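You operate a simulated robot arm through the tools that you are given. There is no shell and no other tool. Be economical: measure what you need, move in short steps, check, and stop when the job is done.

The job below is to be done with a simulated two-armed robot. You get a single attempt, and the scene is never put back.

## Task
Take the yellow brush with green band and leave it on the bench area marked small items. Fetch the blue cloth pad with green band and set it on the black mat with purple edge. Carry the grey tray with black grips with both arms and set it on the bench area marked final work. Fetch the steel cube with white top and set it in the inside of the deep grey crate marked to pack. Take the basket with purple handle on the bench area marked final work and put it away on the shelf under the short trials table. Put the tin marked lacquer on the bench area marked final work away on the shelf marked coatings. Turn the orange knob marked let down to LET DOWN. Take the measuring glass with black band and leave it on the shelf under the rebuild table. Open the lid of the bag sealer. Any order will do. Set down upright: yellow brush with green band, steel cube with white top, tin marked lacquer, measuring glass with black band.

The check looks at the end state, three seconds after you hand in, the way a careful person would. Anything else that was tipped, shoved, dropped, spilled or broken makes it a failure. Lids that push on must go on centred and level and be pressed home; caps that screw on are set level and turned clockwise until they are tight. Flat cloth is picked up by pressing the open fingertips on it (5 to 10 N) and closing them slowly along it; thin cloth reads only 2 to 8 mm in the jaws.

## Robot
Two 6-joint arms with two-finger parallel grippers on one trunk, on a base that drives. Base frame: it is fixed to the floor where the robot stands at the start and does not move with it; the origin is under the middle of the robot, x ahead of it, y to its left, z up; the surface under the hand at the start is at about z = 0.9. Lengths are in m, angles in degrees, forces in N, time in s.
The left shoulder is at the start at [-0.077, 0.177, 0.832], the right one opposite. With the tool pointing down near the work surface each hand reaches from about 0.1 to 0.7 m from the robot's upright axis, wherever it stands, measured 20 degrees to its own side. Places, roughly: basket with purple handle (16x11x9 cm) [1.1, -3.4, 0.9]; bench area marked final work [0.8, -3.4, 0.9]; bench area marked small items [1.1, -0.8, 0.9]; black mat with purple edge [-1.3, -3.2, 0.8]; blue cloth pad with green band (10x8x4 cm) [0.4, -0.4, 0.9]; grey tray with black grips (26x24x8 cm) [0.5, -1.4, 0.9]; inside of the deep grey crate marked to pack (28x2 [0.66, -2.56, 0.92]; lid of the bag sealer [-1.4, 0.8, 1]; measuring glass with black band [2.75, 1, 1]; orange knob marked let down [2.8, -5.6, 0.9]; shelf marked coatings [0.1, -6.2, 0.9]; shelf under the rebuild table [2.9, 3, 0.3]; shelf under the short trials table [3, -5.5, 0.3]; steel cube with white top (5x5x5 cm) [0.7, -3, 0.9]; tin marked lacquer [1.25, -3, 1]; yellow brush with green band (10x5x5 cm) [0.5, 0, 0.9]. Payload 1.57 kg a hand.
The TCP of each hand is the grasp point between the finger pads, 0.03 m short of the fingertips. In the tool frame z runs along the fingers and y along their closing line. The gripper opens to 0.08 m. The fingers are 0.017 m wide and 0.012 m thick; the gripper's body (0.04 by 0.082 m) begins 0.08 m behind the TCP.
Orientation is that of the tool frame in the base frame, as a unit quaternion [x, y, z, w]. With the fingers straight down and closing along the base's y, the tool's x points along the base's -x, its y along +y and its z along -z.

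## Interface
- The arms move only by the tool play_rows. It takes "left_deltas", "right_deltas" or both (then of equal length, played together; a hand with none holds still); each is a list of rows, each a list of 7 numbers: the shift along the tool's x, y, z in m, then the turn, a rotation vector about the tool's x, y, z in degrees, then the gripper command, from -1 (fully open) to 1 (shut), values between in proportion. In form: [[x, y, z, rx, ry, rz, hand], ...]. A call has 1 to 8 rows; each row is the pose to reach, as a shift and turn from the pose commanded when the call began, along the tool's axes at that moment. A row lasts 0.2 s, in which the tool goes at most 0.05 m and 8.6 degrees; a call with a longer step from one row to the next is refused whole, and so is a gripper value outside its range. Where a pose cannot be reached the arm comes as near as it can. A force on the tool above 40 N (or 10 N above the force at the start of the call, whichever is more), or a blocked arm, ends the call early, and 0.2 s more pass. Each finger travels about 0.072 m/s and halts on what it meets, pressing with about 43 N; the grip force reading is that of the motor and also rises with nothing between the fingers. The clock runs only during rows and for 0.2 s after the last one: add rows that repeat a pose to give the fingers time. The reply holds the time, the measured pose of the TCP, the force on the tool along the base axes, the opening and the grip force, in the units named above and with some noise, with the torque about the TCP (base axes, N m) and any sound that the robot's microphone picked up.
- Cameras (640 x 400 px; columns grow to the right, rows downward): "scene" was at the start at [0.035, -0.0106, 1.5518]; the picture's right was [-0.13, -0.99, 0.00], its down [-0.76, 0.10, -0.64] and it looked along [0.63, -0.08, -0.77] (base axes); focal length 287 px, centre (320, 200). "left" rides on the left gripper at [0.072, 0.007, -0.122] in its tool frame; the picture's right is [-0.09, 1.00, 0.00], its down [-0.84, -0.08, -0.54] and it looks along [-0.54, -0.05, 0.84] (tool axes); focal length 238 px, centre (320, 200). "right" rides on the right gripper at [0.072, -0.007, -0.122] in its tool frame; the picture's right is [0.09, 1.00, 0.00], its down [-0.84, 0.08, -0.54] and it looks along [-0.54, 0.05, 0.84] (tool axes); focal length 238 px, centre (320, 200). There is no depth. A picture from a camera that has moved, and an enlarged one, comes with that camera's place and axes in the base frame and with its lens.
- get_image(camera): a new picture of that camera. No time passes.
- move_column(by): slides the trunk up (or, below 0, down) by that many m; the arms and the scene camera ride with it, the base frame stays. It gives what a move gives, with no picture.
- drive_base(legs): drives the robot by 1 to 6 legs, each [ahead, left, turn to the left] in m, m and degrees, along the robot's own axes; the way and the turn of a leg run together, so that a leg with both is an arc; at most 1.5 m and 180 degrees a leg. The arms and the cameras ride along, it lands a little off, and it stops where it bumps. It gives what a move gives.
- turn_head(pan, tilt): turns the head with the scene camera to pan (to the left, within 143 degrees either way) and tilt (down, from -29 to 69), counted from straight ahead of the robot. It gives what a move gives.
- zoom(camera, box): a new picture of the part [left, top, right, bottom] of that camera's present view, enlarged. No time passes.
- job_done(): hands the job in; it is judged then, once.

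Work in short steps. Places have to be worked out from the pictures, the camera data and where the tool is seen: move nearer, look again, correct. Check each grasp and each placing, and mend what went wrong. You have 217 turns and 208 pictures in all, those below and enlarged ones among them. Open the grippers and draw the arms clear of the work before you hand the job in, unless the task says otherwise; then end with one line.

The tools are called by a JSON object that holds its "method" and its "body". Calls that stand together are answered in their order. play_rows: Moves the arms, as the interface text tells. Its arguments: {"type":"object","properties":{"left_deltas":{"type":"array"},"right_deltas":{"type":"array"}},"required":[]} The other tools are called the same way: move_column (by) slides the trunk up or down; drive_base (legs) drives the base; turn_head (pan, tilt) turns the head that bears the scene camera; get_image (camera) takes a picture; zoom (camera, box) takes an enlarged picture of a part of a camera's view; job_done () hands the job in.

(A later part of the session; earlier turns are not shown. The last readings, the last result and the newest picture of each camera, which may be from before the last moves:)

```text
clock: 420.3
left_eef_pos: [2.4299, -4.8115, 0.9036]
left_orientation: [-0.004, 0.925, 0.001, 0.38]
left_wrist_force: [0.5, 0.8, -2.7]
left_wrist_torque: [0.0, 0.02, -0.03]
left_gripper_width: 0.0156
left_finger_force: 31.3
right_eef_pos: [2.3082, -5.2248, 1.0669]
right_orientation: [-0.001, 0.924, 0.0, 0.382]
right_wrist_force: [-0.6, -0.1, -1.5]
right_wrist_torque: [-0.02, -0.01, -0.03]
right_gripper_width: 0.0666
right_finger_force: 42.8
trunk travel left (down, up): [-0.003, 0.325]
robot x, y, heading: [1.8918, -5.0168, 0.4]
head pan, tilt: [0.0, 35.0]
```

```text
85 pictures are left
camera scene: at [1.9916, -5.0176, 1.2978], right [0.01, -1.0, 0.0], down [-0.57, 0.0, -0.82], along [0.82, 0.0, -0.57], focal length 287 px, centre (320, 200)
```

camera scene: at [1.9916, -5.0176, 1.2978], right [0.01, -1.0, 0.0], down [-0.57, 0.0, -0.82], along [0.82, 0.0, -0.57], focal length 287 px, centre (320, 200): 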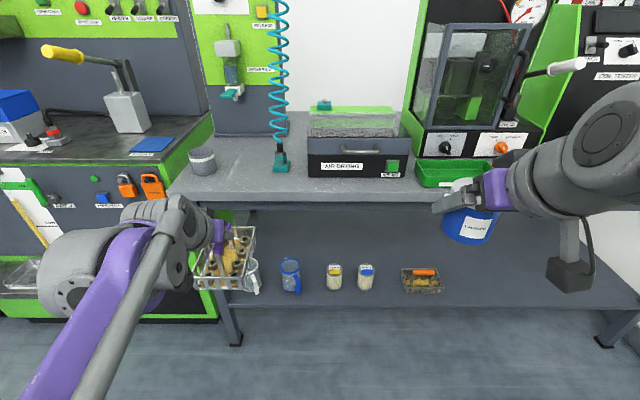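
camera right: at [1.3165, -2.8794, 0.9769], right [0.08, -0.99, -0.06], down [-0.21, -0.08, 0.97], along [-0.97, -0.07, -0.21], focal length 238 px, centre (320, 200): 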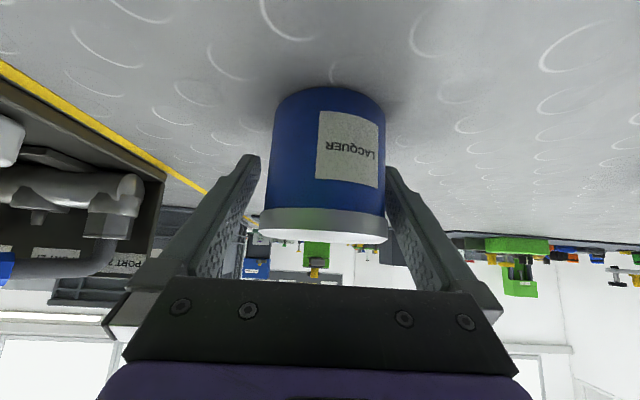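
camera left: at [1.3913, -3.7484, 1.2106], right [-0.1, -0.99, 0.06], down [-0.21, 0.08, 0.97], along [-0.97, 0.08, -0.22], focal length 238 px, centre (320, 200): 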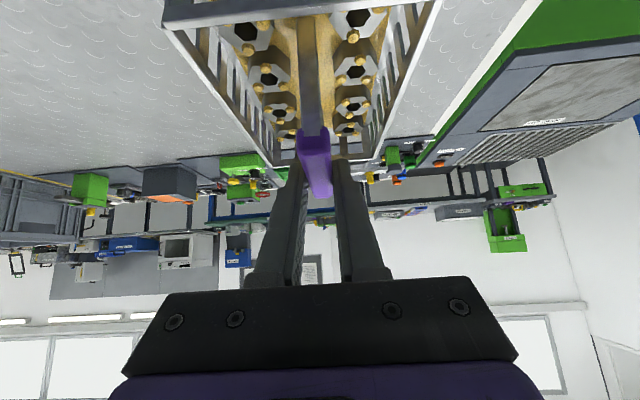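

Now I lower the left arm with the basket in front of the table, shifting it inward.

{"method": "play_rows", "body": {"left_deltas": [[0.031, -0.015, 0.031, 0, 0, 0, 1], [0.062, -0.03, 0.062, 0, 0, 0, 1], [0.093, -0.045, 0.093, 0, 0, 0, 1], [0.125, -0.06, 0.125, 0, 0, 0, 1], [0.156, -0.075, 0.156, 0, 0, 0, 1], [0.187, -0.09, 0.187, 0, 0, 0, 1], [0.218, -0.105, 0.218, 0, 0, 0, 1], [0.25, -0.12, 0.25, 0, 0, 0, 1]]}}

{"method": "play_rows", "body": {"left_deltas": [[0.031, 0, 0.031, 0, 0, 0, 1], [0.062, 0, 0.062, 0, 0, 0, 1], [0.08, 0, 0.08, 0, 0, 0, 1]]}}

{"method": "drive_base", "body": {"legs": [[0, -0.76, 0]]}}

{"method": "get_image", "body": {"camera": "scene"}}

{"method": "get_image", "body": {"camera": "left"}}

```text
clock: 422.1
left_eef_pos: [2.4299, -4.9311, 0.5505]
left_orientation: [-0.005, 0.925, 0.002, 0.38]
left_wrist_force: [0.1, 0.2, -3.5]
left_wrist_torque: [-0.03, 0.02, 0.02]
left_gripper_width: 0.0153
left_finger_force: 31.4
right_eef_pos: [2.3102, -5.2237, 1.0658]
right_orientation: [-0.003, 0.924, 0.002, 0.382]
right_wrist_force: [0.2, -0.1, -2.6]
right_wrist_torque: [-0.01, -0.04, -0.01]
right_gripper_width: 0.0668
right_finger_force: 43.1
trunk travel left (down, up): [-0.003, 0.325]
robot x, y, heading: [1.8934, -5.0188, 0.3]
head pan, tilt: [0.0, 35.0]
```

```text
clock: 422.9
left_eef_pos: [2.4281, -4.9306, 0.4355]
left_orientation: [-0.005, 0.925, 0.001, 0.38]
left_wrist_force: [-0.2, -0.2, -3.2]
left_wrist_torque: [-0.01, 0.03, -0.02]
left_gripper_width: 0.0155
left_finger_force: 30.9
right_eef_pos: [2.3091, -5.2236, 1.0673]
right_orientation: [-0.002, 0.924, 0.001, 0.382]
right_wrist_force: [0.1, 1.6, -1.5]
right_wrist_torque: [0.02, 0.01, -0.01]
right_gripper_width: 0.0664
right_finger_force: 43.3
trunk travel left (down, up): [-0.003, 0.325]
robot x, y, heading: [1.8926, -5.0187, 0.2]
head pan, tilt: [0.0, 35.0]
```

```text
clock: 429.1
left_eef_pos: [2.4348, -5.64, 0.4348]
left_orientation: [0.001, 0.926, -0.002, 0.379]
left_wrist_force: [-0.8, -0.5, -2.8]
left_wrist_torque: [0.03, 0.0, 0.04]
left_gripper_width: 0.0155
left_finger_force: 30.8
right_eef_pos: [2.3125, -5.9279, 1.0676]
right_orientation: [0.005, 0.924, -0.004, 0.382]
right_wrist_force: [0.3, -0.1, -1.5]
right_wrist_torque: [0.0, -0.02, 0.03]
right_gripper_width: 0.0663
right_finger_force: 43.2
trunk travel left (down, up): [-0.003, 0.325]
robot x, y, heading: [1.8991, -5.7194, -0.8]
head pan, tilt: [0.0, 35.0]
stopped in leg 1: the robot was blocked; the commanded pose is now the measured one
```

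```text
84 pictures are left
camera scene: at [1.9984, -5.7159, 1.2979], right [-0.01, -1.0, 0.0], down [-0.57, 0.0, -0.82], along [0.82, -0.01, -0.57], focal length 287 px, centre (320, 200)
```

scene: 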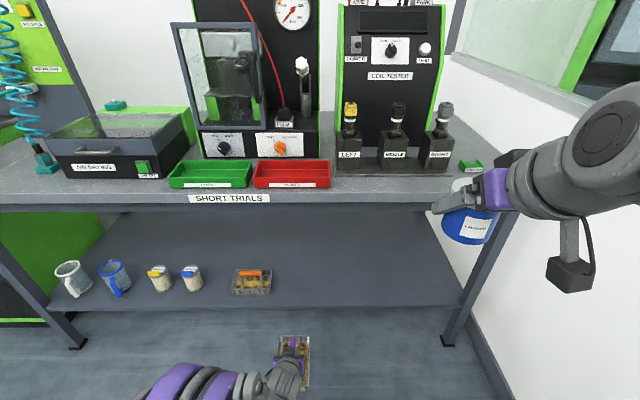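

```text
83 pictures are left
camera left: at [2.2985, -5.6324, 0.4718], right [0.07, 1.0, 0.06], down [0.22, -0.07, 0.97], along [0.97, -0.06, -0.22], focal length 238 px, centre (320, 200)
```

left: 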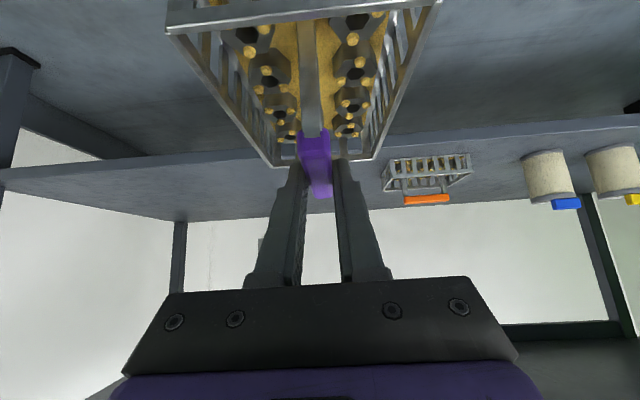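

The base is stopped by the tank, but y is fine. I pull the right hand back a bit, shift the basket right, and drive in.

{"method": "play_rows", "body": {"left_deltas": [[0, -0.025, 0, 0, 0, 0, 1], [0, -0.05, 0, 0, 0, 0, 1]], "right_deltas": [[0.018, 0, -0.018, 0, 0, 0, 0.5], [0.035, 0, -0.035, 0, 0, 0, 0.5]]}}

{"method": "drive_base", "body": {"legs": [[0.3, 0.0, 0]]}}

{"method": "get_image", "body": {"camera": "left"}}

{"method": "get_image", "body": {"camera": "scene"}}

```text
clock: 429.6
left_eef_pos: [2.434, -5.6879, 0.4339]
left_orientation: [0.001, 0.925, -0.003, 0.379]
left_wrist_force: [-0.2, 0.3, -2.2]
left_wrist_torque: [0.0, 0.0, 0.0]
left_gripper_width: 0.0156
left_finger_force: 31.5
right_eef_pos: [2.2622, -5.9262, 1.0671]
right_orientation: [0.005, 0.924, -0.006, 0.383]
right_wrist_force: [0.0, 0.0, -2.6]
right_wrist_torque: [-0.01, 0.03, 0.0]
right_gripper_width: 0.0665
right_finger_force: 43.1
trunk travel left (down, up): [-0.003, 0.325]
robot x, y, heading: [1.9007, -5.7205, -0.5]
head pan, tilt: [0.0, 35.0]
```

```text
clock: 430.4
left_eef_pos: [2.4352, -5.6889, 0.4355]
left_orientation: [0.003, 0.925, -0.002, 0.379]
left_wrist_force: [0.0, -0.7, -3.9]
left_wrist_torque: [0.01, 0.01, 0.01]
left_gripper_width: 0.0154
left_finger_force: 31.1
right_eef_pos: [2.2638, -5.9295, 1.0672]
right_orientation: [0.007, 0.924, -0.003, 0.382]
right_wrist_force: [-0.4, -0.5, -3.1]
right_wrist_torque: [-0.02, -0.04, -0.03]
right_gripper_width: 0.0662
right_finger_force: 43.4
trunk travel left (down, up): [-0.003, 0.325]
robot x, y, heading: [1.9033, -5.7148, -0.8]
head pan, tilt: [0.0, 35.0]
stopped in leg 1: the robot was blocked; the commanded pose is now the measured one
```

```text
82 pictures are left
camera left: at [2.2999, -5.6825, 0.4716], right [0.07, 1.0, 0.06], down [0.21, -0.08, 0.97], along [0.97, -0.06, -0.22], focal length 238 px, centre (320, 200)
```

left: 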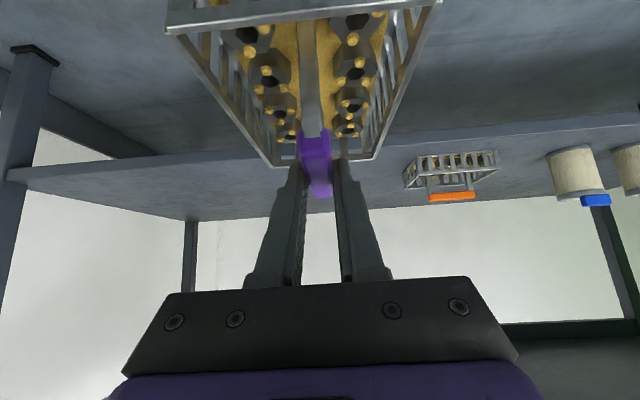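

```text
81 pictures are left
camera scene: at [1.9991, -5.7184, 1.2977], right [-0.01, -1.0, 0.0], down [-0.57, 0.01, -0.82], along [0.82, -0.01, -0.57], focal length 287 px, centre (320, 200)
```

scene: 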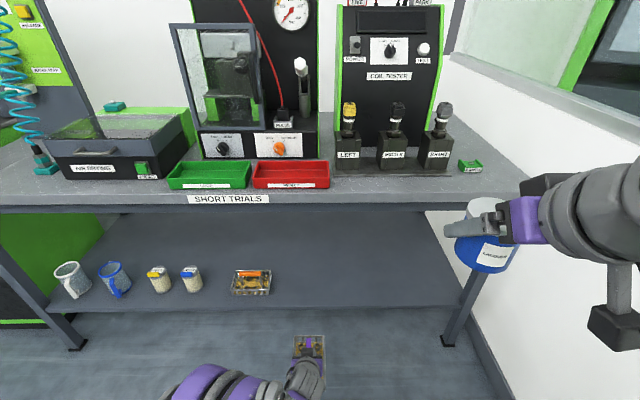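

The base is still rubbing against the tank. I step left a little first and then go ahead.

{"method": "drive_base", "body": {"legs": [[0, 0.05, 0.6], [0.3, 0, 0]]}}

{"method": "get_image", "body": {"camera": "left"}}

{"method": "get_image", "body": {"camera": "scene"}}

```text
clock: 433.1
left_eef_pos: [2.7357, -5.6412, 0.4359]
left_orientation: [0.001, 0.925, -0.001, 0.379]
left_wrist_force: [0.4, -0.1, -3.2]
left_wrist_torque: [0.01, 0.02, 0.01]
left_gripper_width: 0.0156
left_finger_force: 31.1
right_eef_pos: [2.5644, -5.8831, 1.0663]
right_orientation: [0.005, 0.924, -0.002, 0.382]
right_wrist_force: [0.3, -0.8, -2.3]
right_wrist_torque: [0.01, 0.0, -0.02]
right_gripper_width: 0.0664
right_finger_force: 42.9
trunk travel left (down, up): [-0.003, 0.325]
robot x, y, heading: [2.1993, -5.6724, -0.4]
head pan, tilt: [0.0, 35.0]
```

```text
80 pictures are left
camera left: at [2.6, -5.6346, 0.4717], right [0.07, 1.0, 0.06], down [0.21, -0.08, 0.97], along [0.97, -0.05, -0.22], focal length 238 px, centre (320, 200)
```

left: 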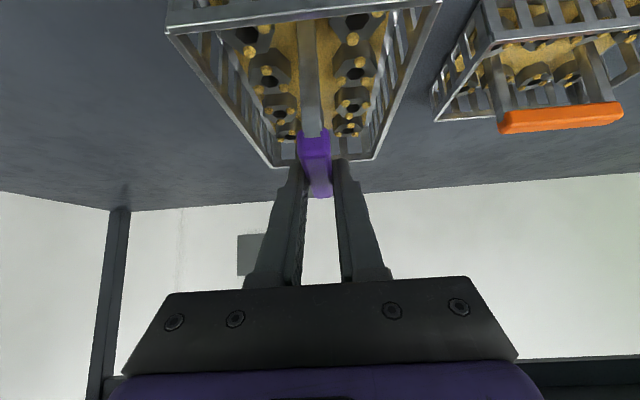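

```text
79 pictures are left
camera scene: at [2.2994, -5.6727, 1.2977], right [-0.01, -1.0, 0.0], down [-0.57, 0.01, -0.82], along [0.82, -0.01, -0.57], focal length 287 px, centre (320, 200)
```

scene: 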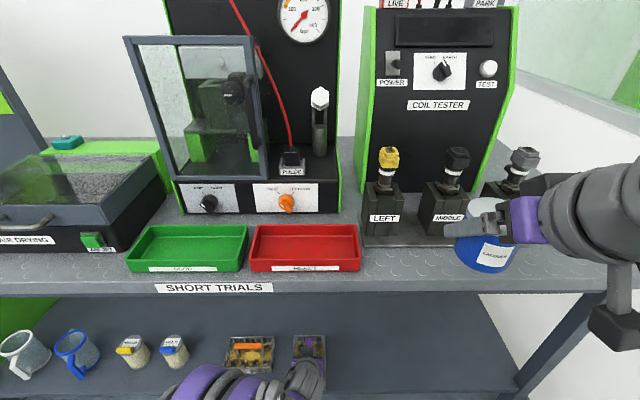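

There is room. I extend the basket forward and right, then lower toward the shelf.

{"method": "play_rows", "body": {"left_deltas": [[-0.022, -0.02, 0.022, 0, 0, 0, 1], [-0.045, -0.04, 0.045, 0, 0, 0, 1], [-0.027, -0.04, 0.063, 0, 0, 0, 1], [-0.017, -0.04, 0.073, 0, 0, 0, 1], [-0.0125, -0.04, 0.0775, 0, 0, 0, 1]]}}

{"method": "get_image", "body": {"camera": "left"}}

```text
clock: 434.3
left_eef_pos: [2.8001, -5.6827, 0.3884]
left_orientation: [0.003, 0.925, -0.002, 0.38]
left_wrist_force: [0.4, 0.1, -2.9]
left_wrist_torque: [0.06, 0.05, -0.01]
left_gripper_width: 0.0156
left_finger_force: 30.7
right_eef_pos: [2.5642, -5.8832, 1.0673]
right_orientation: [0.005, 0.924, -0.001, 0.382]
right_wrist_force: [0.0, -0.2, -2.4]
right_wrist_torque: [-0.01, 0.03, 0.0]
right_gripper_width: 0.0664
right_finger_force: 43.0
trunk travel left (down, up): [-0.003, 0.325]
robot x, y, heading: [2.2006, -5.6699, -0.3]
head pan, tilt: [0.0, 35.0]
```

```text
78 pictures are left
camera left: at [2.6633, -5.6757, 0.4251], right [0.07, 1.0, 0.06], down [0.21, -0.08, 0.97], along [0.97, -0.05, -0.22], focal length 238 px, centre (320, 200)
```

left: 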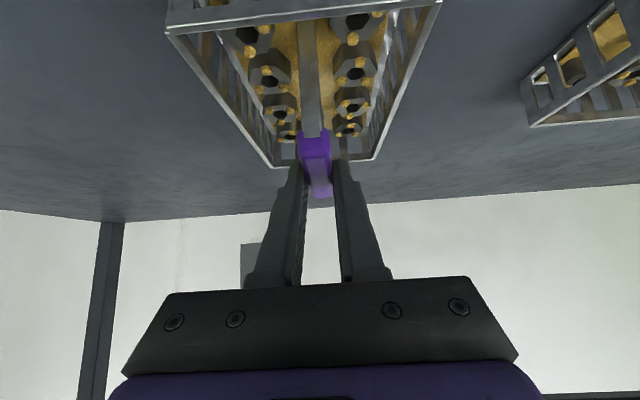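

Still not touching, since the full weight is on the wrist. I lower a few more millimetres.

{"method": "play_rows", "body": {"left_deltas": [[0.002, 0, 0.002, 0, 0, 0, 1], [0.004, 0, 0.004, 0, 0, 0, 1], [0.006, 0, 0.006, 0, 0, 0, 1], [0.008, 0, 0.008, 0, 0, 0, 1]]}}

```text
clock: 435.1
left_eef_pos: [2.7991, -5.6823, 0.3856]
left_orientation: [0.003, 0.924, 0.0, 0.383]
left_wrist_force: [-5.0, 1.6, 18.2]
left_wrist_torque: [0.15, 0.83, 0.07]
left_gripper_width: 0.0157
left_finger_force: 30.7
right_eef_pos: [2.5636, -5.8838, 1.0663]
right_orientation: [0.005, 0.924, -0.002, 0.383]
right_wrist_force: [0.7, 0.5, -2.2]
right_wrist_torque: [0.0, -0.03, -0.02]
right_gripper_width: 0.0668
right_finger_force: 42.6
trunk travel left (down, up): [-0.003, 0.325]
robot x, y, heading: [2.2008, -5.6702, -0.7]
head pan, tilt: [0.0, 35.0]
stopped in row 3 (left hand): the force on the tool passed its limit at 44 N (the readings are from after the stop); the commanded pose is now the measured one
```

In contact. I open the left hand, retreat along the tool axis and check.

{"method": "play_rows", "body": {"left_deltas": [[0, 0, 0, 0, 0, 0, 0], [0, 0, 0, 0, 0, 0, -0.6], [0, 0, -0.02, 0, 0, 0, -0.6], [0, 0, -0.06, 0, 0, 0, -0.6], [0, 0, -0.1, 0, 0, 0, -0.6], [0.02, 0, -0.13, 0, 0, 0, -0.6], [0.05, 0, -0.16, 0, 0, 0, -0.6], [0.08, 0, -0.19, 0, 0, 0, -0.6]]}}

{"method": "get_image", "body": {"camera": "left"}}

{"method": "get_image", "body": {"camera": "scene"}}

```text
clock: 436.9
left_eef_pos: [2.6073, -5.6807, 0.4627]
left_orientation: [0.002, 0.924, 0.0, 0.382]
left_wrist_force: [0.3, 0.3, -0.6]
left_wrist_torque: [0.0, 0.01, 0.02]
left_gripper_width: 0.0641
left_finger_force: 0.2
right_eef_pos: [2.5643, -5.8827, 1.0667]
right_orientation: [0.005, 0.924, -0.002, 0.382]
right_wrist_force: [0.2, -0.4, -2.0]
right_wrist_torque: [0.05, -0.03, 0.01]
right_gripper_width: 0.0666
right_finger_force: 42.7
trunk travel left (down, up): [-0.003, 0.325]
robot x, y, heading: [2.1999, -5.6692, -0.4]
head pan, tilt: [0.0, 35.0]
```

```text
77 pictures are left
camera left: at [2.4712, -5.6735, 0.4986], right [0.07, 1.0, 0.07], down [0.21, -0.08, 0.97], along [0.98, -0.05, -0.21], focal length 238 px, centre (320, 200)
```

left: 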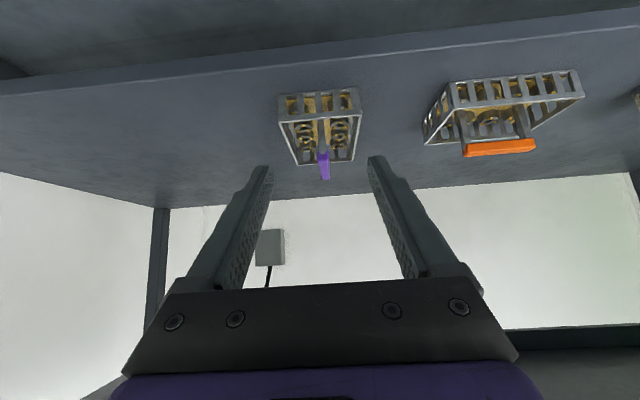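

```text
76 pictures are left
camera scene: at [2.2986, -5.6727, 1.2978], right [-0.01, -1.0, 0.0], down [-0.57, 0.01, -0.82], along [0.82, -0.01, -0.57], focal length 287 px, centre (320, 200)
```

scene: 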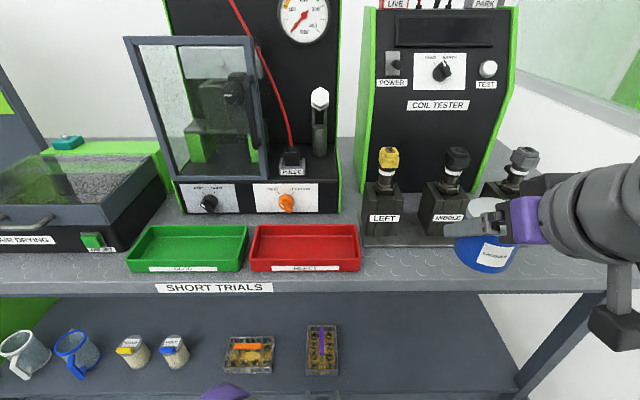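

The basket is on the shelf. Next I zoom on the orange knob to read its labels.

{"method": "zoom", "body": {"camera": "scene", "box": [180, 175, 330, 225]}}

{"method": "drive_base", "body": {"legs": [[-0.3, 0, 0]]}}

{"method": "move_column", "body": {"by": 0.25}}

```text
4.27 times, centred on (255, 200) of scene
camera zoom: at [2.2986, -5.6727, 1.2978], right [-0.01, -1.0, 0.0], down [-0.57, 0.01, -0.82], along [0.82, -0.01, -0.57], focal length 1224 px, centre (597, 200)
```

zoom: 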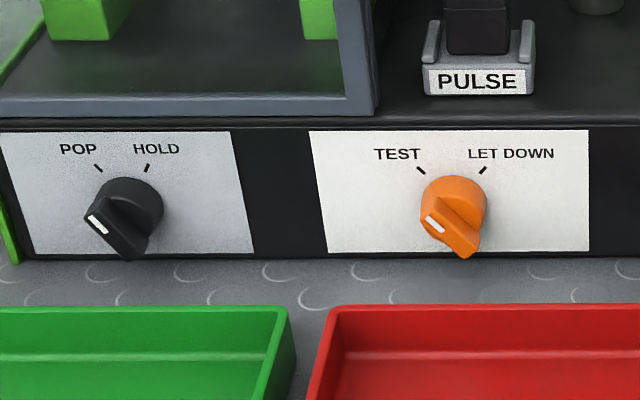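

```text
clock: 438.9
left_eef_pos: [2.308, -5.6772, 0.4609]
left_orientation: [0.001, 0.924, -0.001, 0.383]
left_wrist_force: [-0.7, 0.0, -0.4]
left_wrist_torque: [0.01, 0.02, 0.03]
left_gripper_width: 0.0644
left_finger_force: 0.1
right_eef_pos: [2.2635, -5.8802, 1.0665]
right_orientation: [0.003, 0.924, -0.001, 0.382]
right_wrist_force: [0.1, -0.9, -1.7]
right_wrist_torque: [-0.01, 0.01, -0.03]
right_gripper_width: 0.0665
right_finger_force: 43.2
trunk travel left (down, up): [-0.003, 0.325]
robot x, y, heading: [1.9002, -5.6661, -0.1]
head pan, tilt: [0.0, 35.0]
```

```text
clock: 441.5
left_eef_pos: [2.3277, -5.6773, 0.7236]
left_orientation: [0.001, 0.919, -0.001, 0.394]
left_wrist_force: [0.0, 0.7, -0.9]
left_wrist_torque: [-0.03, 0.02, -0.05]
left_gripper_width: 0.064
left_finger_force: 0.1
right_eef_pos: [2.2638, -5.8807, 1.3172]
right_orientation: [0.003, 0.924, -0.001, 0.382]
right_wrist_force: [0.4, 0.2, -2.4]
right_wrist_torque: [0.02, -0.01, -0.01]
right_gripper_width: 0.0665
right_finger_force: 42.4
trunk travel left (down, up): [-0.253, 0.075]
robot x, y, heading: [1.8982, -5.6672, -0.2]
head pan, tilt: [0.0, 35.0]
```

The knob points at TEST and must turn clockwise about 80° to LET DOWN. A red tray sits in front, so I'll push the pointer from above with closed 45° fingertips. I raise the left hand first.

{"method": "play_rows", "body": {"left_deltas": [[-0.034, 0, -0.034, 0, 0, 0, 1], [-0.068, 0, -0.068, 0, 0, 0, 1], [-0.102, 0.01, -0.102, 0, 0, 0, 1], [-0.136, 0.03, -0.136, 0, 0, 0, 1], [-0.168, 0.05, -0.168, 0, 0, 0, 1], [-0.2, 0.07, -0.2, 0, 0, 0, 1], [-0.232, 0.09, -0.232, 0, 0, 0, 1], [-0.262, 0.1, -0.262, 0, 0, 0, 1]]}}

{"method": "drive_base", "body": {"legs": [[0.25, 0, 0]]}}

{"method": "get_image", "body": {"camera": "left"}}

{"method": "get_image", "body": {"camera": "scene"}}

```text
refused: row 4 steps farther than a row can; nothing moved
```

```text
clock: 443.3
left_eef_pos: [2.5754, -5.6769, 0.7253]
left_orientation: [0.0, 0.919, 0.001, 0.394]
left_wrist_force: [0.3, -0.6, 0.5]
left_wrist_torque: [0.0, 0.01, -0.02]
left_gripper_width: 0.064
left_finger_force: 0.0
right_eef_pos: [2.5131, -5.8805, 1.3173]
right_orientation: [0.003, 0.924, -0.001, 0.382]
right_wrist_force: [-0.2, 0.8, -2.7]
right_wrist_torque: [-0.02, -0.01, -0.02]
right_gripper_width: 0.0665
right_finger_force: 43.4
trunk travel left (down, up): [-0.253, 0.075]
robot x, y, heading: [2.147, -5.6686, -0.1]
head pan, tilt: [0.0, 35.0]
```

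```text
74 pictures are left
camera left: at [2.4378, -5.671, 0.7569], right [0.06, 1.0, 0.07], down [0.18, -0.08, 0.98], along [0.98, -0.05, -0.19], focal length 238 px, centre (320, 200)
```

left: 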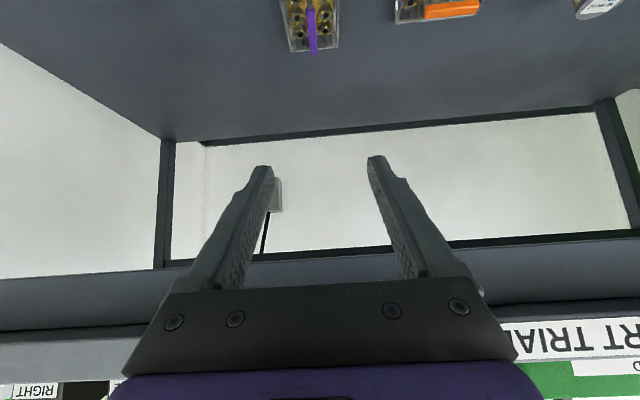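

```text
73 pictures are left
camera scene: at [2.1972, -5.6709, 1.5498], right [0.0, -1.0, 0.0], down [-0.57, 0.0, -0.82], along [0.82, 0.0, -0.57], focal length 287 px, centre (320, 200)
```

scene: 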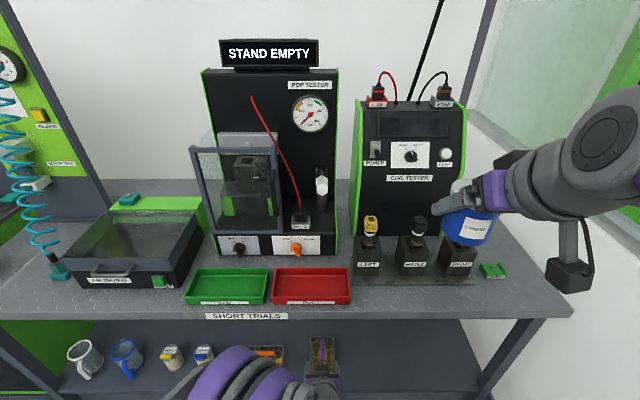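

The raise was refused, so the hand is still below the table edge. I back off, raise it in shorter steps, then return.

{"method": "drive_base", "body": {"legs": [[-0.25, 0, 0]]}}

{"method": "play_rows", "body": {"left_deltas": [[-0.033, 0, -0.033, 0, 0, 0, 1], [-0.066, 0, -0.066, 0, 0, 0, 1], [-0.099, 0, -0.099, 0, 0, 0, 1], [-0.132, 0, -0.132, 0, 0, 0, 1], [-0.165, 0, -0.165, 0, 0, 0, 1], [-0.198, 0, -0.198, 0, 0, 0, 1], [-0.231, 0, -0.231, 0, 0, 0, 1], [-0.262, 0, -0.262, 0, 0, 0, 1]]}}

{"method": "play_rows", "body": {"left_deltas": [[0, 0.04, 0, 0, 0, 0, 1], [0, 0.08, 0, 0, 0, 0, 1], [0, 0.11, 0, 0, 0, 0, 1]]}}

{"method": "drive_base", "body": {"legs": [[0.25, 0, 0]]}}

{"method": "get_image", "body": {"camera": "left"}}

```text
clock: 445.1
left_eef_pos: [2.3254, -5.6757, 0.7243]
left_orientation: [-0.001, 0.919, 0.0, 0.394]
left_wrist_force: [0.2, -0.1, -0.2]
left_wrist_torque: [-0.04, 0.01, -0.01]
left_gripper_width: 0.0639
left_finger_force: 0.1
right_eef_pos: [2.2635, -5.8788, 1.3175]
right_orientation: [0.002, 0.924, -0.001, 0.383]
right_wrist_force: [0.5, -0.7, -2.2]
right_wrist_torque: [0.0, -0.01, 0.0]
right_gripper_width: 0.0664
right_finger_force: 43.1
trunk travel left (down, up): [-0.253, 0.075]
robot x, y, heading: [1.9012, -5.6691, -0.1]
head pan, tilt: [0.0, 35.0]
```

```text
clock: 446.9
left_eef_pos: [2.3197, -5.6749, 1.0946]
left_orientation: [-0.001, 0.919, 0.001, 0.395]
left_wrist_force: [0.4, -0.2, 0.0]
left_wrist_torque: [-0.01, 0.0, 0.02]
left_gripper_width: 0.0002
left_finger_force: 21.2
right_eef_pos: [2.2637, -5.8794, 1.3159]
right_orientation: [0.002, 0.924, -0.001, 0.381]
right_wrist_force: [0.0, -0.2, -2.2]
right_wrist_torque: [0.01, -0.03, -0.02]
right_gripper_width: 0.0664
right_finger_force: 43.1
trunk travel left (down, up): [-0.253, 0.075]
robot x, y, heading: [1.9026, -5.6684, -0.2]
head pan, tilt: [0.0, 35.0]
```

```text
clock: 447.7
left_eef_pos: [2.3178, -5.5682, 1.0956]
left_orientation: [-0.001, 0.919, 0.0, 0.395]
left_wrist_force: [0.2, -0.4, 0.9]
left_wrist_torque: [0.01, -0.02, -0.03]
left_gripper_width: 0.0
left_finger_force: 20.7
right_eef_pos: [2.2637, -5.8784, 1.3172]
right_orientation: [0.002, 0.924, -0.001, 0.382]
right_wrist_force: [-0.1, 0.0, -2.6]
right_wrist_torque: [-0.01, -0.01, -0.02]
right_gripper_width: 0.0664
right_finger_force: 43.1
trunk travel left (down, up): [-0.253, 0.075]
robot x, y, heading: [1.9005, -5.6689, -0.1]
head pan, tilt: [0.0, 35.0]
```

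```text
clock: 449.5
left_eef_pos: [2.5666, -5.5669, 1.0964]
left_orientation: [-0.002, 0.919, 0.0, 0.394]
left_wrist_force: [0.0, -0.2, 0.9]
left_wrist_torque: [-0.04, 0.02, 0.01]
left_gripper_width: 0.0001
left_finger_force: 21.4
right_eef_pos: [2.5139, -5.8788, 1.3163]
right_orientation: [0.0, 0.924, 0.0, 0.382]
right_wrist_force: [-0.4, 1.1, -1.9]
right_wrist_torque: [0.01, 0.02, 0.01]
right_gripper_width: 0.0664
right_finger_force: 43.1
trunk travel left (down, up): [-0.253, 0.075]
robot x, y, heading: [2.1456, -5.6695, -0.1]
head pan, tilt: [0.0, 35.0]
```

```text
72 pictures are left
camera left: at [2.429, -5.5615, 1.1274], right [0.06, 1.0, 0.07], down [0.18, -0.08, 0.98], along [0.98, -0.05, -0.19], focal length 238 px, centre (320, 200)
```

left: 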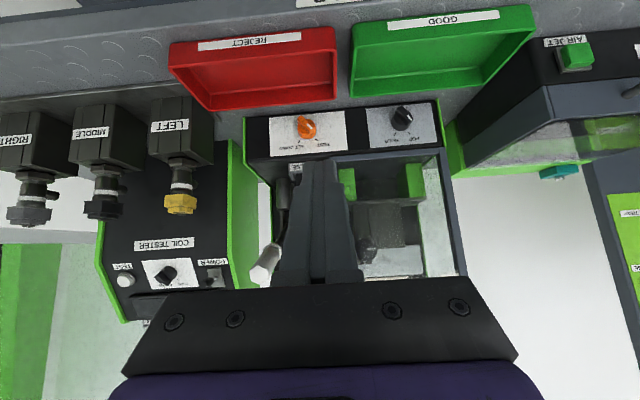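

The knob is in view of the left camera. I move the closed fingertips to about 7 cm short of it, on its left side.

{"method": "play_rows", "body": {"left_deltas": [[-0.008, 0, 0.045, 0, 0, 0, 1], [-0.016, 0, 0.09, 0, 0, 0, 1], [-0.024, 0, 0.13, 0, 0, 0, 1], [-0.03, 0, 0.17, 0, 0, 0, 1]]}}

{"method": "get_image", "body": {"camera": "left"}}

{"method": "zoom", "body": {"camera": "scene", "box": [220, 200, 340, 275]}}

```text
clock: 450.5
left_eef_pos: [2.7124, -5.5664, 0.9998]
left_orientation: [-0.001, 0.919, 0.0, 0.393]
left_wrist_force: [0.2, 0.2, 0.5]
left_wrist_torque: [-0.01, 0.04, 0.02]
left_gripper_width: 0.0
left_finger_force: 21.2
right_eef_pos: [2.5142, -5.879, 1.3167]
right_orientation: [0.0, 0.924, 0.0, 0.382]
right_wrist_force: [-0.3, 0.2, -2.3]
right_wrist_torque: [0.0, 0.05, -0.01]
right_gripper_width: 0.0668
right_finger_force: 42.9
trunk travel left (down, up): [-0.253, 0.075]
robot x, y, heading: [2.1467, -5.6723, -0.0]
head pan, tilt: [0.0, 35.0]
```

```text
71 pictures are left
camera left: at [2.5743, -5.5604, 1.0315], right [0.06, 1.0, 0.07], down [0.18, -0.08, 0.98], along [0.98, -0.05, -0.19], focal length 238 px, centre (320, 200)
```

left: 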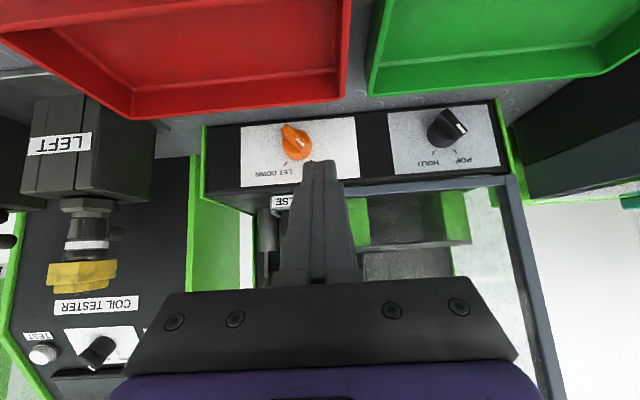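

```text
5.33 times, centred on (280, 238) of scene
camera zoom: at [2.1987, -5.6706, 1.5498], right [0.0, -1.0, 0.0], down [-0.57, 0.0, -0.82], along [0.82, 0.0, -0.57], focal length 1530 px, centre (533, 0)
```

zoom: 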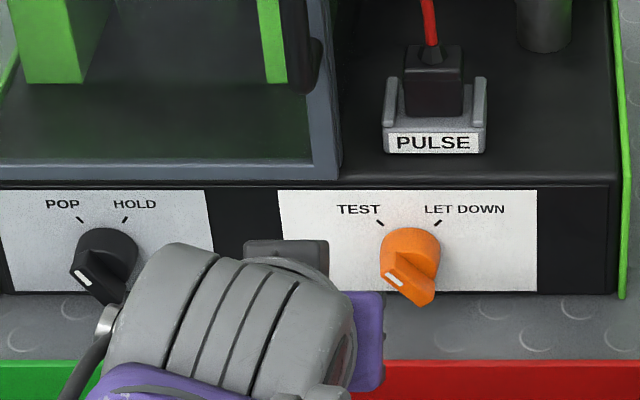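

Triangulating again puts the knob at about (2.86, -5.60, 0.90), so this table is lower than 0.9. I approach to just short of it and look.

{"method": "play_rows", "body": {"left_deltas": [[-0.008, 0.0, 0.035, 0, 0, 0, 1], [-0.016, 0.0, 0.065, 0, 0, 0, 1], [-0.024, 0.002, 0.095, 0, 0, 0, 1]]}}

{"method": "get_image", "body": {"camera": "left"}}

{"method": "zoom", "body": {"camera": "left", "box": [240, 80, 400, 180]}}

```text
clock: 451.3
left_eef_pos: [2.7961, -5.5652, 0.9534]
left_orientation: [-0.001, 0.919, 0.0, 0.395]
left_wrist_force: [-0.5, -0.4, -0.2]
left_wrist_torque: [0.03, -0.01, -0.03]
left_gripper_width: 0.0
left_finger_force: 21.3
right_eef_pos: [2.5153, -5.8788, 1.3165]
right_orientation: [0.002, 0.924, -0.001, 0.382]
right_wrist_force: [0.4, -0.6, -1.9]
right_wrist_torque: [-0.01, 0.02, 0.0]
right_gripper_width: 0.0664
right_finger_force: 44.0
trunk travel left (down, up): [-0.253, 0.075]
robot x, y, heading: [2.1506, -5.6759, 0.0]
head pan, tilt: [0.0, 35.0]
```

```text
69 pictures are left
camera left: at [2.6599, -5.5593, 0.9843], right [0.06, 1.0, 0.07], down [0.18, -0.08, 0.98], along [0.98, -0.05, -0.19], focal length 238 px, centre (320, 200)
```

left: 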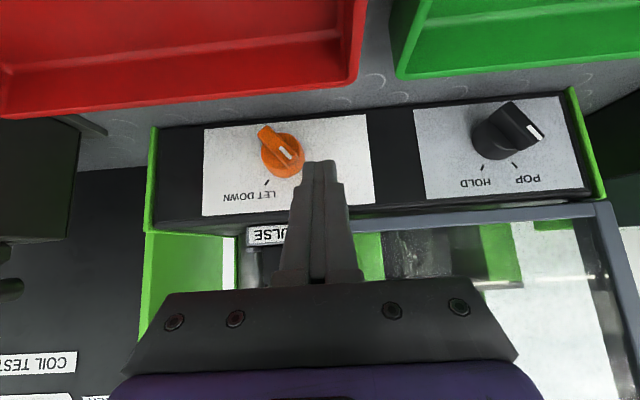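

```text
4.00 times, centred on (320, 130) of left
camera zoom: at [2.6599, -5.5593, 0.9843], right [0.06, 1.0, 0.07], down [0.18, -0.08, 0.98], along [0.98, -0.05, -0.19], focal length 953 px, centre (320, 480)
```

zoom: 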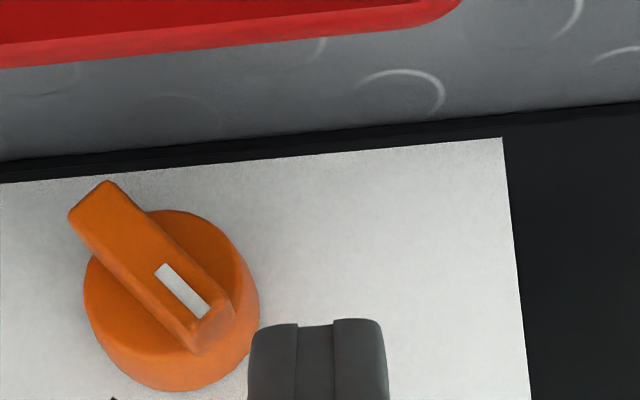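

The view is excellent: the fingertips are just left of the pointer's marked end. I advance to the pointer's depth, then push it to the right.

{"method": "play_rows", "body": {"left_deltas": [[-0.001, 0.005, 0.01, 0, 0, 0, 1], [-0.003, 0.005, 0.02, 0, 0, 0, 1], [-0.0039, 0.005, 0.0295, 0, 0, 0, 1]]}}

{"method": "zoom", "body": {"camera": "left", "box": [240, 80, 400, 180]}}

```text
clock: 452.1
left_eef_pos: [2.8201, -5.5592, 0.9354]
left_orientation: [-0.002, 0.919, 0.001, 0.394]
left_wrist_force: [0.2, -0.3, -0.1]
left_wrist_torque: [0.01, 0.02, -0.01]
left_gripper_width: 0.0002
left_finger_force: 20.8
right_eef_pos: [2.5134, -5.8779, 1.3176]
right_orientation: [0.0, 0.924, 0.0, 0.383]
right_wrist_force: [-0.4, 0.4, -2.1]
right_wrist_torque: [0.03, 0.01, -0.01]
right_gripper_width: 0.0665
right_finger_force: 43.0
trunk travel left (down, up): [-0.253, 0.075]
robot x, y, heading: [2.1503, -5.6704, -0.0]
head pan, tilt: [0.0, 35.0]
```

```text
4.00 times, centred on (320, 130) of left
camera zoom: at [2.6821, -5.5535, 0.9669], right [0.06, 1.0, 0.07], down [0.18, -0.08, 0.98], along [0.98, -0.05, -0.19], focal length 953 px, centre (320, 480)
```

zoom: 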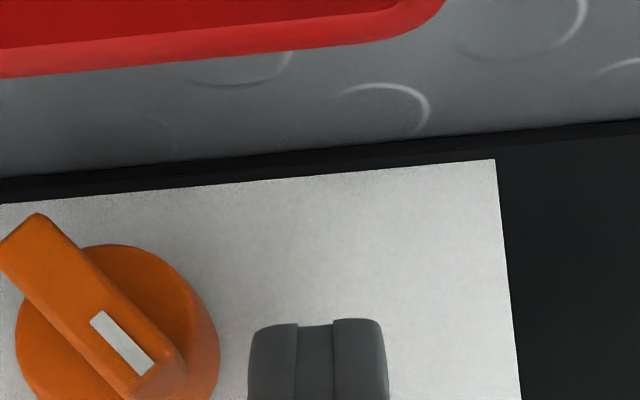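

The tips are at the right height. I push to the right.

{"method": "play_rows", "body": {"left_deltas": [[-0.0014, -0.006, -0.0014, 0, 0, 0, 1], [-0.0014, -0.012, -0.0014, 0, 0, 0, 1], [-0.0014, -0.017, -0.0014, 0, 0, 0, 1], [-0.0014, -0.022, -0.0014, 0, 0, 0, 1], [-0.0014, -0.027, -0.0014, 0, 0, 0, 1]]}}

{"method": "zoom", "body": {"camera": "left", "box": [240, 80, 400, 180]}}

```text
clock: 453.2
left_eef_pos: [2.8195, -5.5742, 0.9387]
left_orientation: [-0.004, 0.918, 0.005, 0.397]
left_wrist_force: [-4.7, 9.1, 5.7]
left_wrist_torque: [0.15, -0.06, 0.08]
left_gripper_width: 0.0
left_finger_force: 20.8
right_eef_pos: [2.5133, -5.8782, 1.3159]
right_orientation: [-0.001, 0.924, 0.001, 0.382]
right_wrist_force: [1.1, -0.1, -1.8]
right_wrist_torque: [0.01, 0.02, -0.03]
right_gripper_width: 0.0667
right_finger_force: 42.7
trunk travel left (down, up): [-0.253, 0.075]
robot x, y, heading: [2.1517, -5.67, -0.1]
head pan, tilt: [0.0, 35.0]
stopped in row 5 (left hand): the force on the tool passed its limit at 45 N (the readings are from after the stop); the commanded pose is now the measured one
```

```text
4.00 times, centred on (320, 130) of left
camera zoom: at [2.6824, -5.5701, 0.9703], right [0.05, 1.0, 0.07], down [0.18, -0.08, 0.98], along [0.98, -0.04, -0.18], focal length 953 px, centre (320, 480)
```

zoom: 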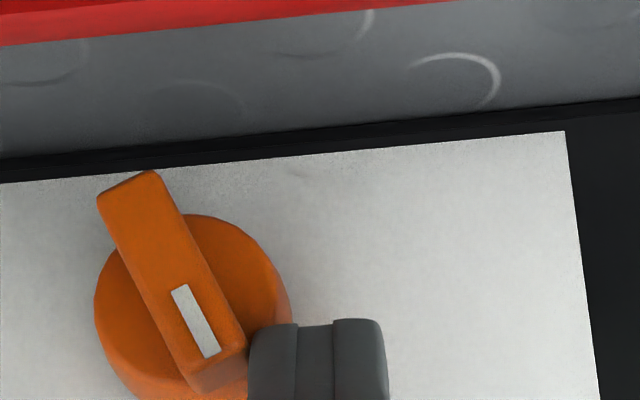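

The pointer has turned partway. I ease out 3 mm in depth to avoid rubbing the disc and push again.

{"method": "play_rows", "body": {"left_deltas": [[0.002, 0.002, -0.002, 0, 0, 0, 1], [0.001, 0.0, -0.004, 0, 0, 0, 1], [0.001, -0.004, -0.004, 0, 0, 0, 1], [0.001, -0.008, -0.004, 0, 0, 0, 1], [0.001, -0.012, -0.004, 0, 0, 0, 1], [0.001, -0.016, -0.004, 0, 0, 0, 1]]}}

{"method": "zoom", "body": {"camera": "left", "box": [240, 80, 400, 180]}}

```text
clock: 454.6
left_eef_pos: [2.8171, -5.5881, 0.9413]
left_orientation: [-0.005, 0.918, 0.005, 0.397]
left_wrist_force: [-1.0, 18.7, 19.7]
left_wrist_torque: [0.29, -0.28, 0.29]
left_gripper_width: 0.0004
left_finger_force: 20.9
right_eef_pos: [2.5125, -5.8751, 1.3179]
right_orientation: [-0.001, 0.924, 0.0, 0.382]
right_wrist_force: [0.5, 0.1, -1.3]
right_wrist_torque: [0.01, -0.02, 0.0]
right_gripper_width: 0.0665
right_finger_force: 42.8
trunk travel left (down, up): [-0.253, 0.075]
robot x, y, heading: [2.1504, -5.6673, 0.3]
head pan, tilt: [0.0, 35.0]
```

```text
4.00 times, centred on (320, 130) of left
camera zoom: at [2.6792, -5.5837, 0.9731], right [0.05, 1.0, 0.07], down [0.18, -0.08, 0.98], along [0.98, -0.04, -0.18], focal length 953 px, centre (320, 480)
```

zoom: 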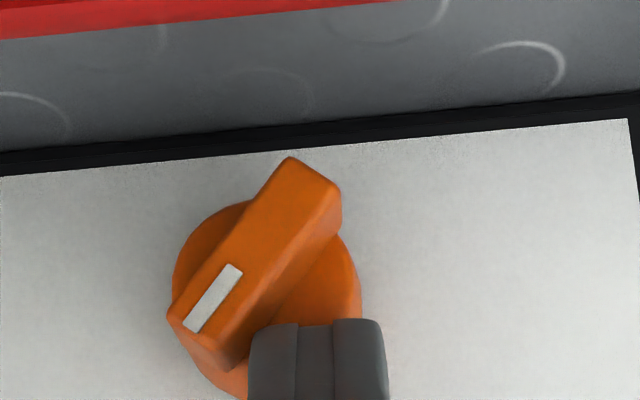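

The pointer now leans right, symmetric to its start. I withdraw and verify.

{"method": "play_rows", "body": {"left_deltas": [[0, 0.003, 0, 0, 0, 0, 1], [0, 0.003, -0.03, 0, 0, 0, 1], [0, 0.003, -0.07, 0, 0, 0, 1], [0, 0.003, -0.11, 0, 0, 0, 1], [-0.02, 0.003, -0.15, 0, 0, 0, 1]]}}

{"method": "zoom", "body": {"camera": "left", "box": [240, 80, 400, 180]}}

```text
clock: 455.9
left_eef_pos: [2.7204, -5.5907, 1.0571]
left_orientation: [-0.003, 0.918, 0.004, 0.397]
left_wrist_force: [-0.5, -0.3, -0.2]
left_wrist_torque: [0.01, 0.02, 0.02]
left_gripper_width: 0.0002
left_finger_force: 20.8
right_eef_pos: [2.5127, -5.8787, 1.3181]
right_orientation: [0.0, 0.924, 0.0, 0.382]
right_wrist_force: [-0.4, -0.2, -2.5]
right_wrist_torque: [-0.02, -0.03, 0.01]
right_gripper_width: 0.0668
right_finger_force: 42.4
trunk travel left (down, up): [-0.253, 0.075]
robot x, y, heading: [2.1503, -5.6705, 0.3]
head pan, tilt: [0.0, 35.0]
```

```text
4.00 times, centred on (320, 130) of left
camera zoom: at [2.5844, -5.5855, 1.0888], right [0.05, 1.0, 0.07], down [0.18, -0.08, 0.98], along [0.98, -0.04, -0.18], focal length 953 px, centre (320, 480)
```

zoom: 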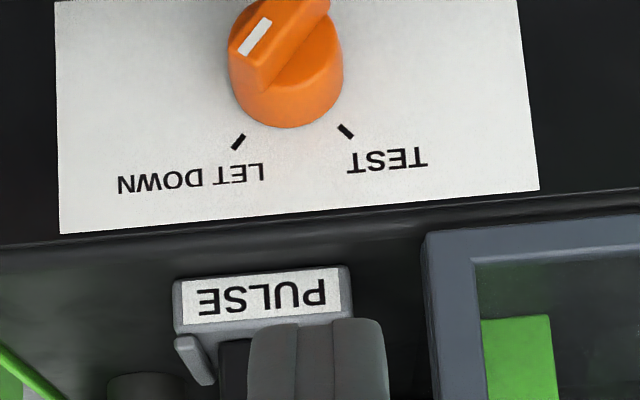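

The knob is at LET DOWN. I tuck in the left hand, back away, and drive toward the coatings shelf with the tin.

{"method": "play_rows", "body": {"left_deltas": [[0.006, 0, -0.035, 0, 0, 0, -1], [0.012, 0, -0.07, 0, 0, 0, -1], [0.018, 0, -0.105, 0, 0, 0, -1], [0.025, 0, -0.14, 0, 0, 0, -1], [0.031, 0, -0.177, 0, 0, 0, -1]]}}

{"method": "drive_base", "body": {"legs": [[-0.3, 0, 0], [0, 0.42, 0], [0, 0, 180], [1.3, 0, 0]]}}

{"method": "turn_head", "body": {"pan": 40, "tilt": 20}}

{"method": "get_image", "body": {"camera": "scene"}}

```text
clock: 457.1
left_eef_pos: [2.5705, -5.5931, 1.1586]
left_orientation: [-0.003, 0.918, 0.004, 0.397]
left_wrist_force: [0.2, 0.0, -0.5]
left_wrist_torque: [0.0, -0.02, -0.05]
left_gripper_width: 0.0799
left_finger_force: 0.1
right_eef_pos: [2.513, -5.8776, 1.3173]
right_orientation: [0.0, 0.924, 0.0, 0.383]
right_wrist_force: [-0.8, -0.3, -2.2]
right_wrist_torque: [0.01, -0.04, 0.01]
right_gripper_width: 0.0667
right_finger_force: 42.8
trunk travel left (down, up): [-0.253, 0.075]
robot x, y, heading: [2.1492, -5.6704, -0.3]
head pan, tilt: [0.0, 35.0]
```

```text
clock: 476.3
left_eef_pos: [0.1276, -5.284, 1.1569]
left_orientation: [0.918, -0.005, -0.396, 0.0]
left_wrist_force: [1.1, -0.5, 0.1]
left_wrist_torque: [-0.04, 0.02, 0.01]
left_gripper_width: 0.08
left_finger_force: 0.0
right_eef_pos: [0.191, -5.0008, 1.3169]
right_orientation: [0.924, -0.009, -0.382, -0.004]
right_wrist_force: [0.4, 0.8, -2.0]
right_wrist_torque: [0.0, 0.03, 0.01]
right_gripper_width: 0.0665
right_finger_force: 43.1
trunk travel left (down, up): [-0.253, 0.075]
robot x, y, heading: [0.5522, -5.2146, 179.0]
head pan, tilt: [0.0, 35.0]
```

```text
clock: 477.4
left_eef_pos: [0.127, -5.2842, 1.1572]
left_orientation: [0.918, -0.004, -0.397, 0.001]
left_wrist_force: [-0.4, -0.3, 0.2]
left_wrist_torque: [0.02, 0.0, 0.01]
left_gripper_width: 0.0801
left_finger_force: 0.1
right_eef_pos: [0.1913, -5.0014, 1.3162]
right_orientation: [0.924, -0.009, -0.381, -0.003]
right_wrist_force: [-0.3, 0.4, -1.9]
right_wrist_torque: [0.01, 0.0, 0.02]
right_gripper_width: 0.0662
right_finger_force: 43.1
trunk travel left (down, up): [-0.253, 0.075]
robot x, y, heading: [0.5523, -5.2148, 179.0]
head pan, tilt: [40.0, 20.0]
```

```text
63 pictures are left
camera scene: at [0.5202, -5.2754, 1.5737], right [-0.63, 0.78, 0.0], down [0.27, 0.22, -0.94], along [-0.73, -0.59, -0.34], focal length 287 px, centre (320, 200)
```

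scene: 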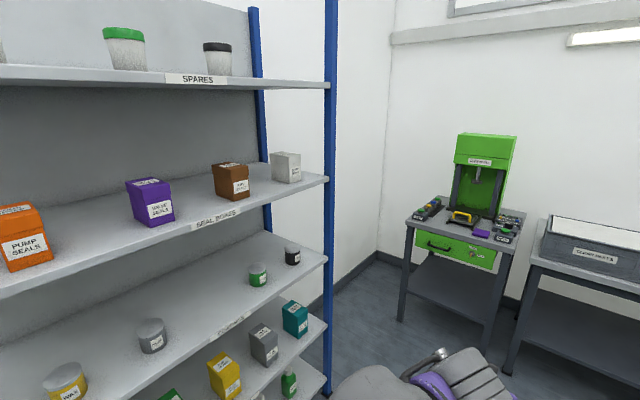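

The coatings shelf is the third one, at z about 0.96, with a free gap near x 0.18 between the jars. I turn to face the rack and line up.

{"method": "drive_base", "body": {"legs": [[0, 0, 91], [0, -0.16, 0]]}}

{"method": "play_rows", "body": {"right_deltas": [[0.031, 0, 0.031, 0, 0, 0, 0.5], [0.062, 0, 0.062, 0, 0, 0, 0.5], [0.093, 0, 0.093, 0, 0, 0, 0.5], [0.124, 0, 0.124, 0, 0, 0, 0.5], [0.155, 0, 0.155, 0, 0, 0, 0.5], [0.178, 0, 0.178, 0, 0, 0, 0.5]]}}

{"method": "turn_head", "body": {"pan": 0, "tilt": 25}}

{"method": "get_image", "body": {"camera": "scene"}}

{"method": "get_image", "body": {"camera": "right"}}

```text
clock: 483.3
left_eef_pos: [0.4652, -5.6384, 1.1573]
left_orientation: [0.648, 0.65, -0.278, 0.283]
left_wrist_force: [0.0, -0.1, 0.8]
left_wrist_torque: [0.0, -0.01, -0.02]
left_gripper_width: 0.0798
left_finger_force: 0.0
right_eef_pos: [0.1813, -5.5786, 1.3171]
right_orientation: [0.655, 0.652, -0.27, 0.269]
right_wrist_force: [0.6, 1.0, -2.8]
right_wrist_torque: [-0.01, 0.0, -0.01]
right_gripper_width: 0.0666
right_finger_force: 42.8
trunk travel left (down, up): [-0.253, 0.075]
robot x, y, heading: [0.3883, -5.2113, -90.0]
head pan, tilt: [40.0, 20.0]
```

```text
clock: 484.7
left_eef_pos: [0.4659, -5.6388, 1.1569]
left_orientation: [0.649, 0.65, -0.278, 0.282]
left_wrist_force: [-0.4, 0.4, 0.4]
left_wrist_torque: [-0.01, 0.02, 0.01]
left_gripper_width: 0.0803
left_finger_force: 0.1
right_eef_pos: [0.1829, -5.5781, 1.067]
right_orientation: [0.655, 0.652, -0.271, 0.27]
right_wrist_force: [-0.4, 0.4, -1.0]
right_wrist_torque: [-0.02, -0.01, -0.03]
right_gripper_width: 0.0666
right_finger_force: 42.8
trunk travel left (down, up): [-0.253, 0.075]
robot x, y, heading: [0.3887, -5.2167, -90.0]
head pan, tilt: [40.0, 20.0]
```

```text
clock: 485.8
left_eef_pos: [0.4652, -5.6387, 1.156]
left_orientation: [0.648, 0.65, -0.278, 0.283]
left_wrist_force: [-0.4, 0.2, -0.6]
left_wrist_torque: [-0.03, 0.02, 0.0]
left_gripper_width: 0.0802
left_finger_force: 0.0
right_eef_pos: [0.1819, -5.5792, 1.0677]
right_orientation: [0.655, 0.652, -0.27, 0.269]
right_wrist_force: [0.2, 0.7, -2.1]
right_wrist_torque: [-0.03, -0.01, 0.02]
right_gripper_width: 0.0662
right_finger_force: 43.3
trunk travel left (down, up): [-0.253, 0.075]
robot x, y, heading: [0.3913, -5.2132, -90.4]
head pan, tilt: [0.0, 25.0]
```

```text
62 pictures are left
camera scene: at [0.3917, -5.2673, 1.5656], right [-1.0, 0.0, 0.0], down [0.0, 0.42, -0.91], along [0.0, -0.91, -0.42], focal length 287 px, centre (320, 200)
```

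scene: 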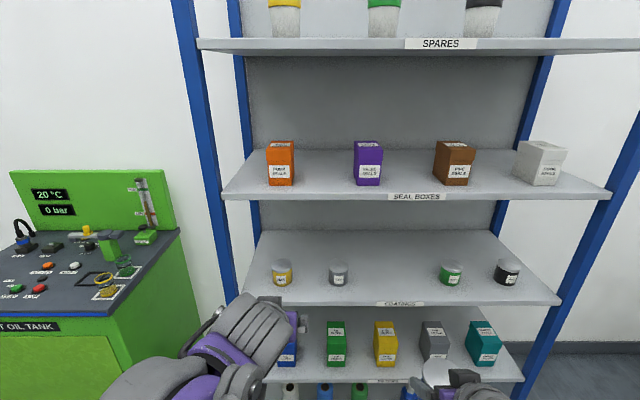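

```text
61 pictures are left
camera right: at [0.1767, -5.4404, 1.1035], right [1.0, 0.06, -0.06], down [0.08, -0.21, 0.97], along [0.04, -0.98, -0.21], focal length 238 px, centre (320, 200)
```

right: 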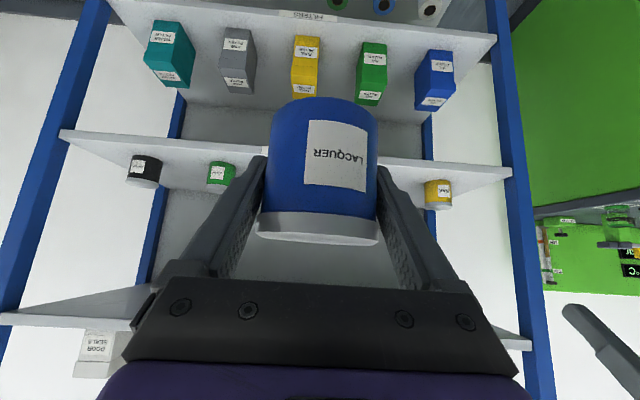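

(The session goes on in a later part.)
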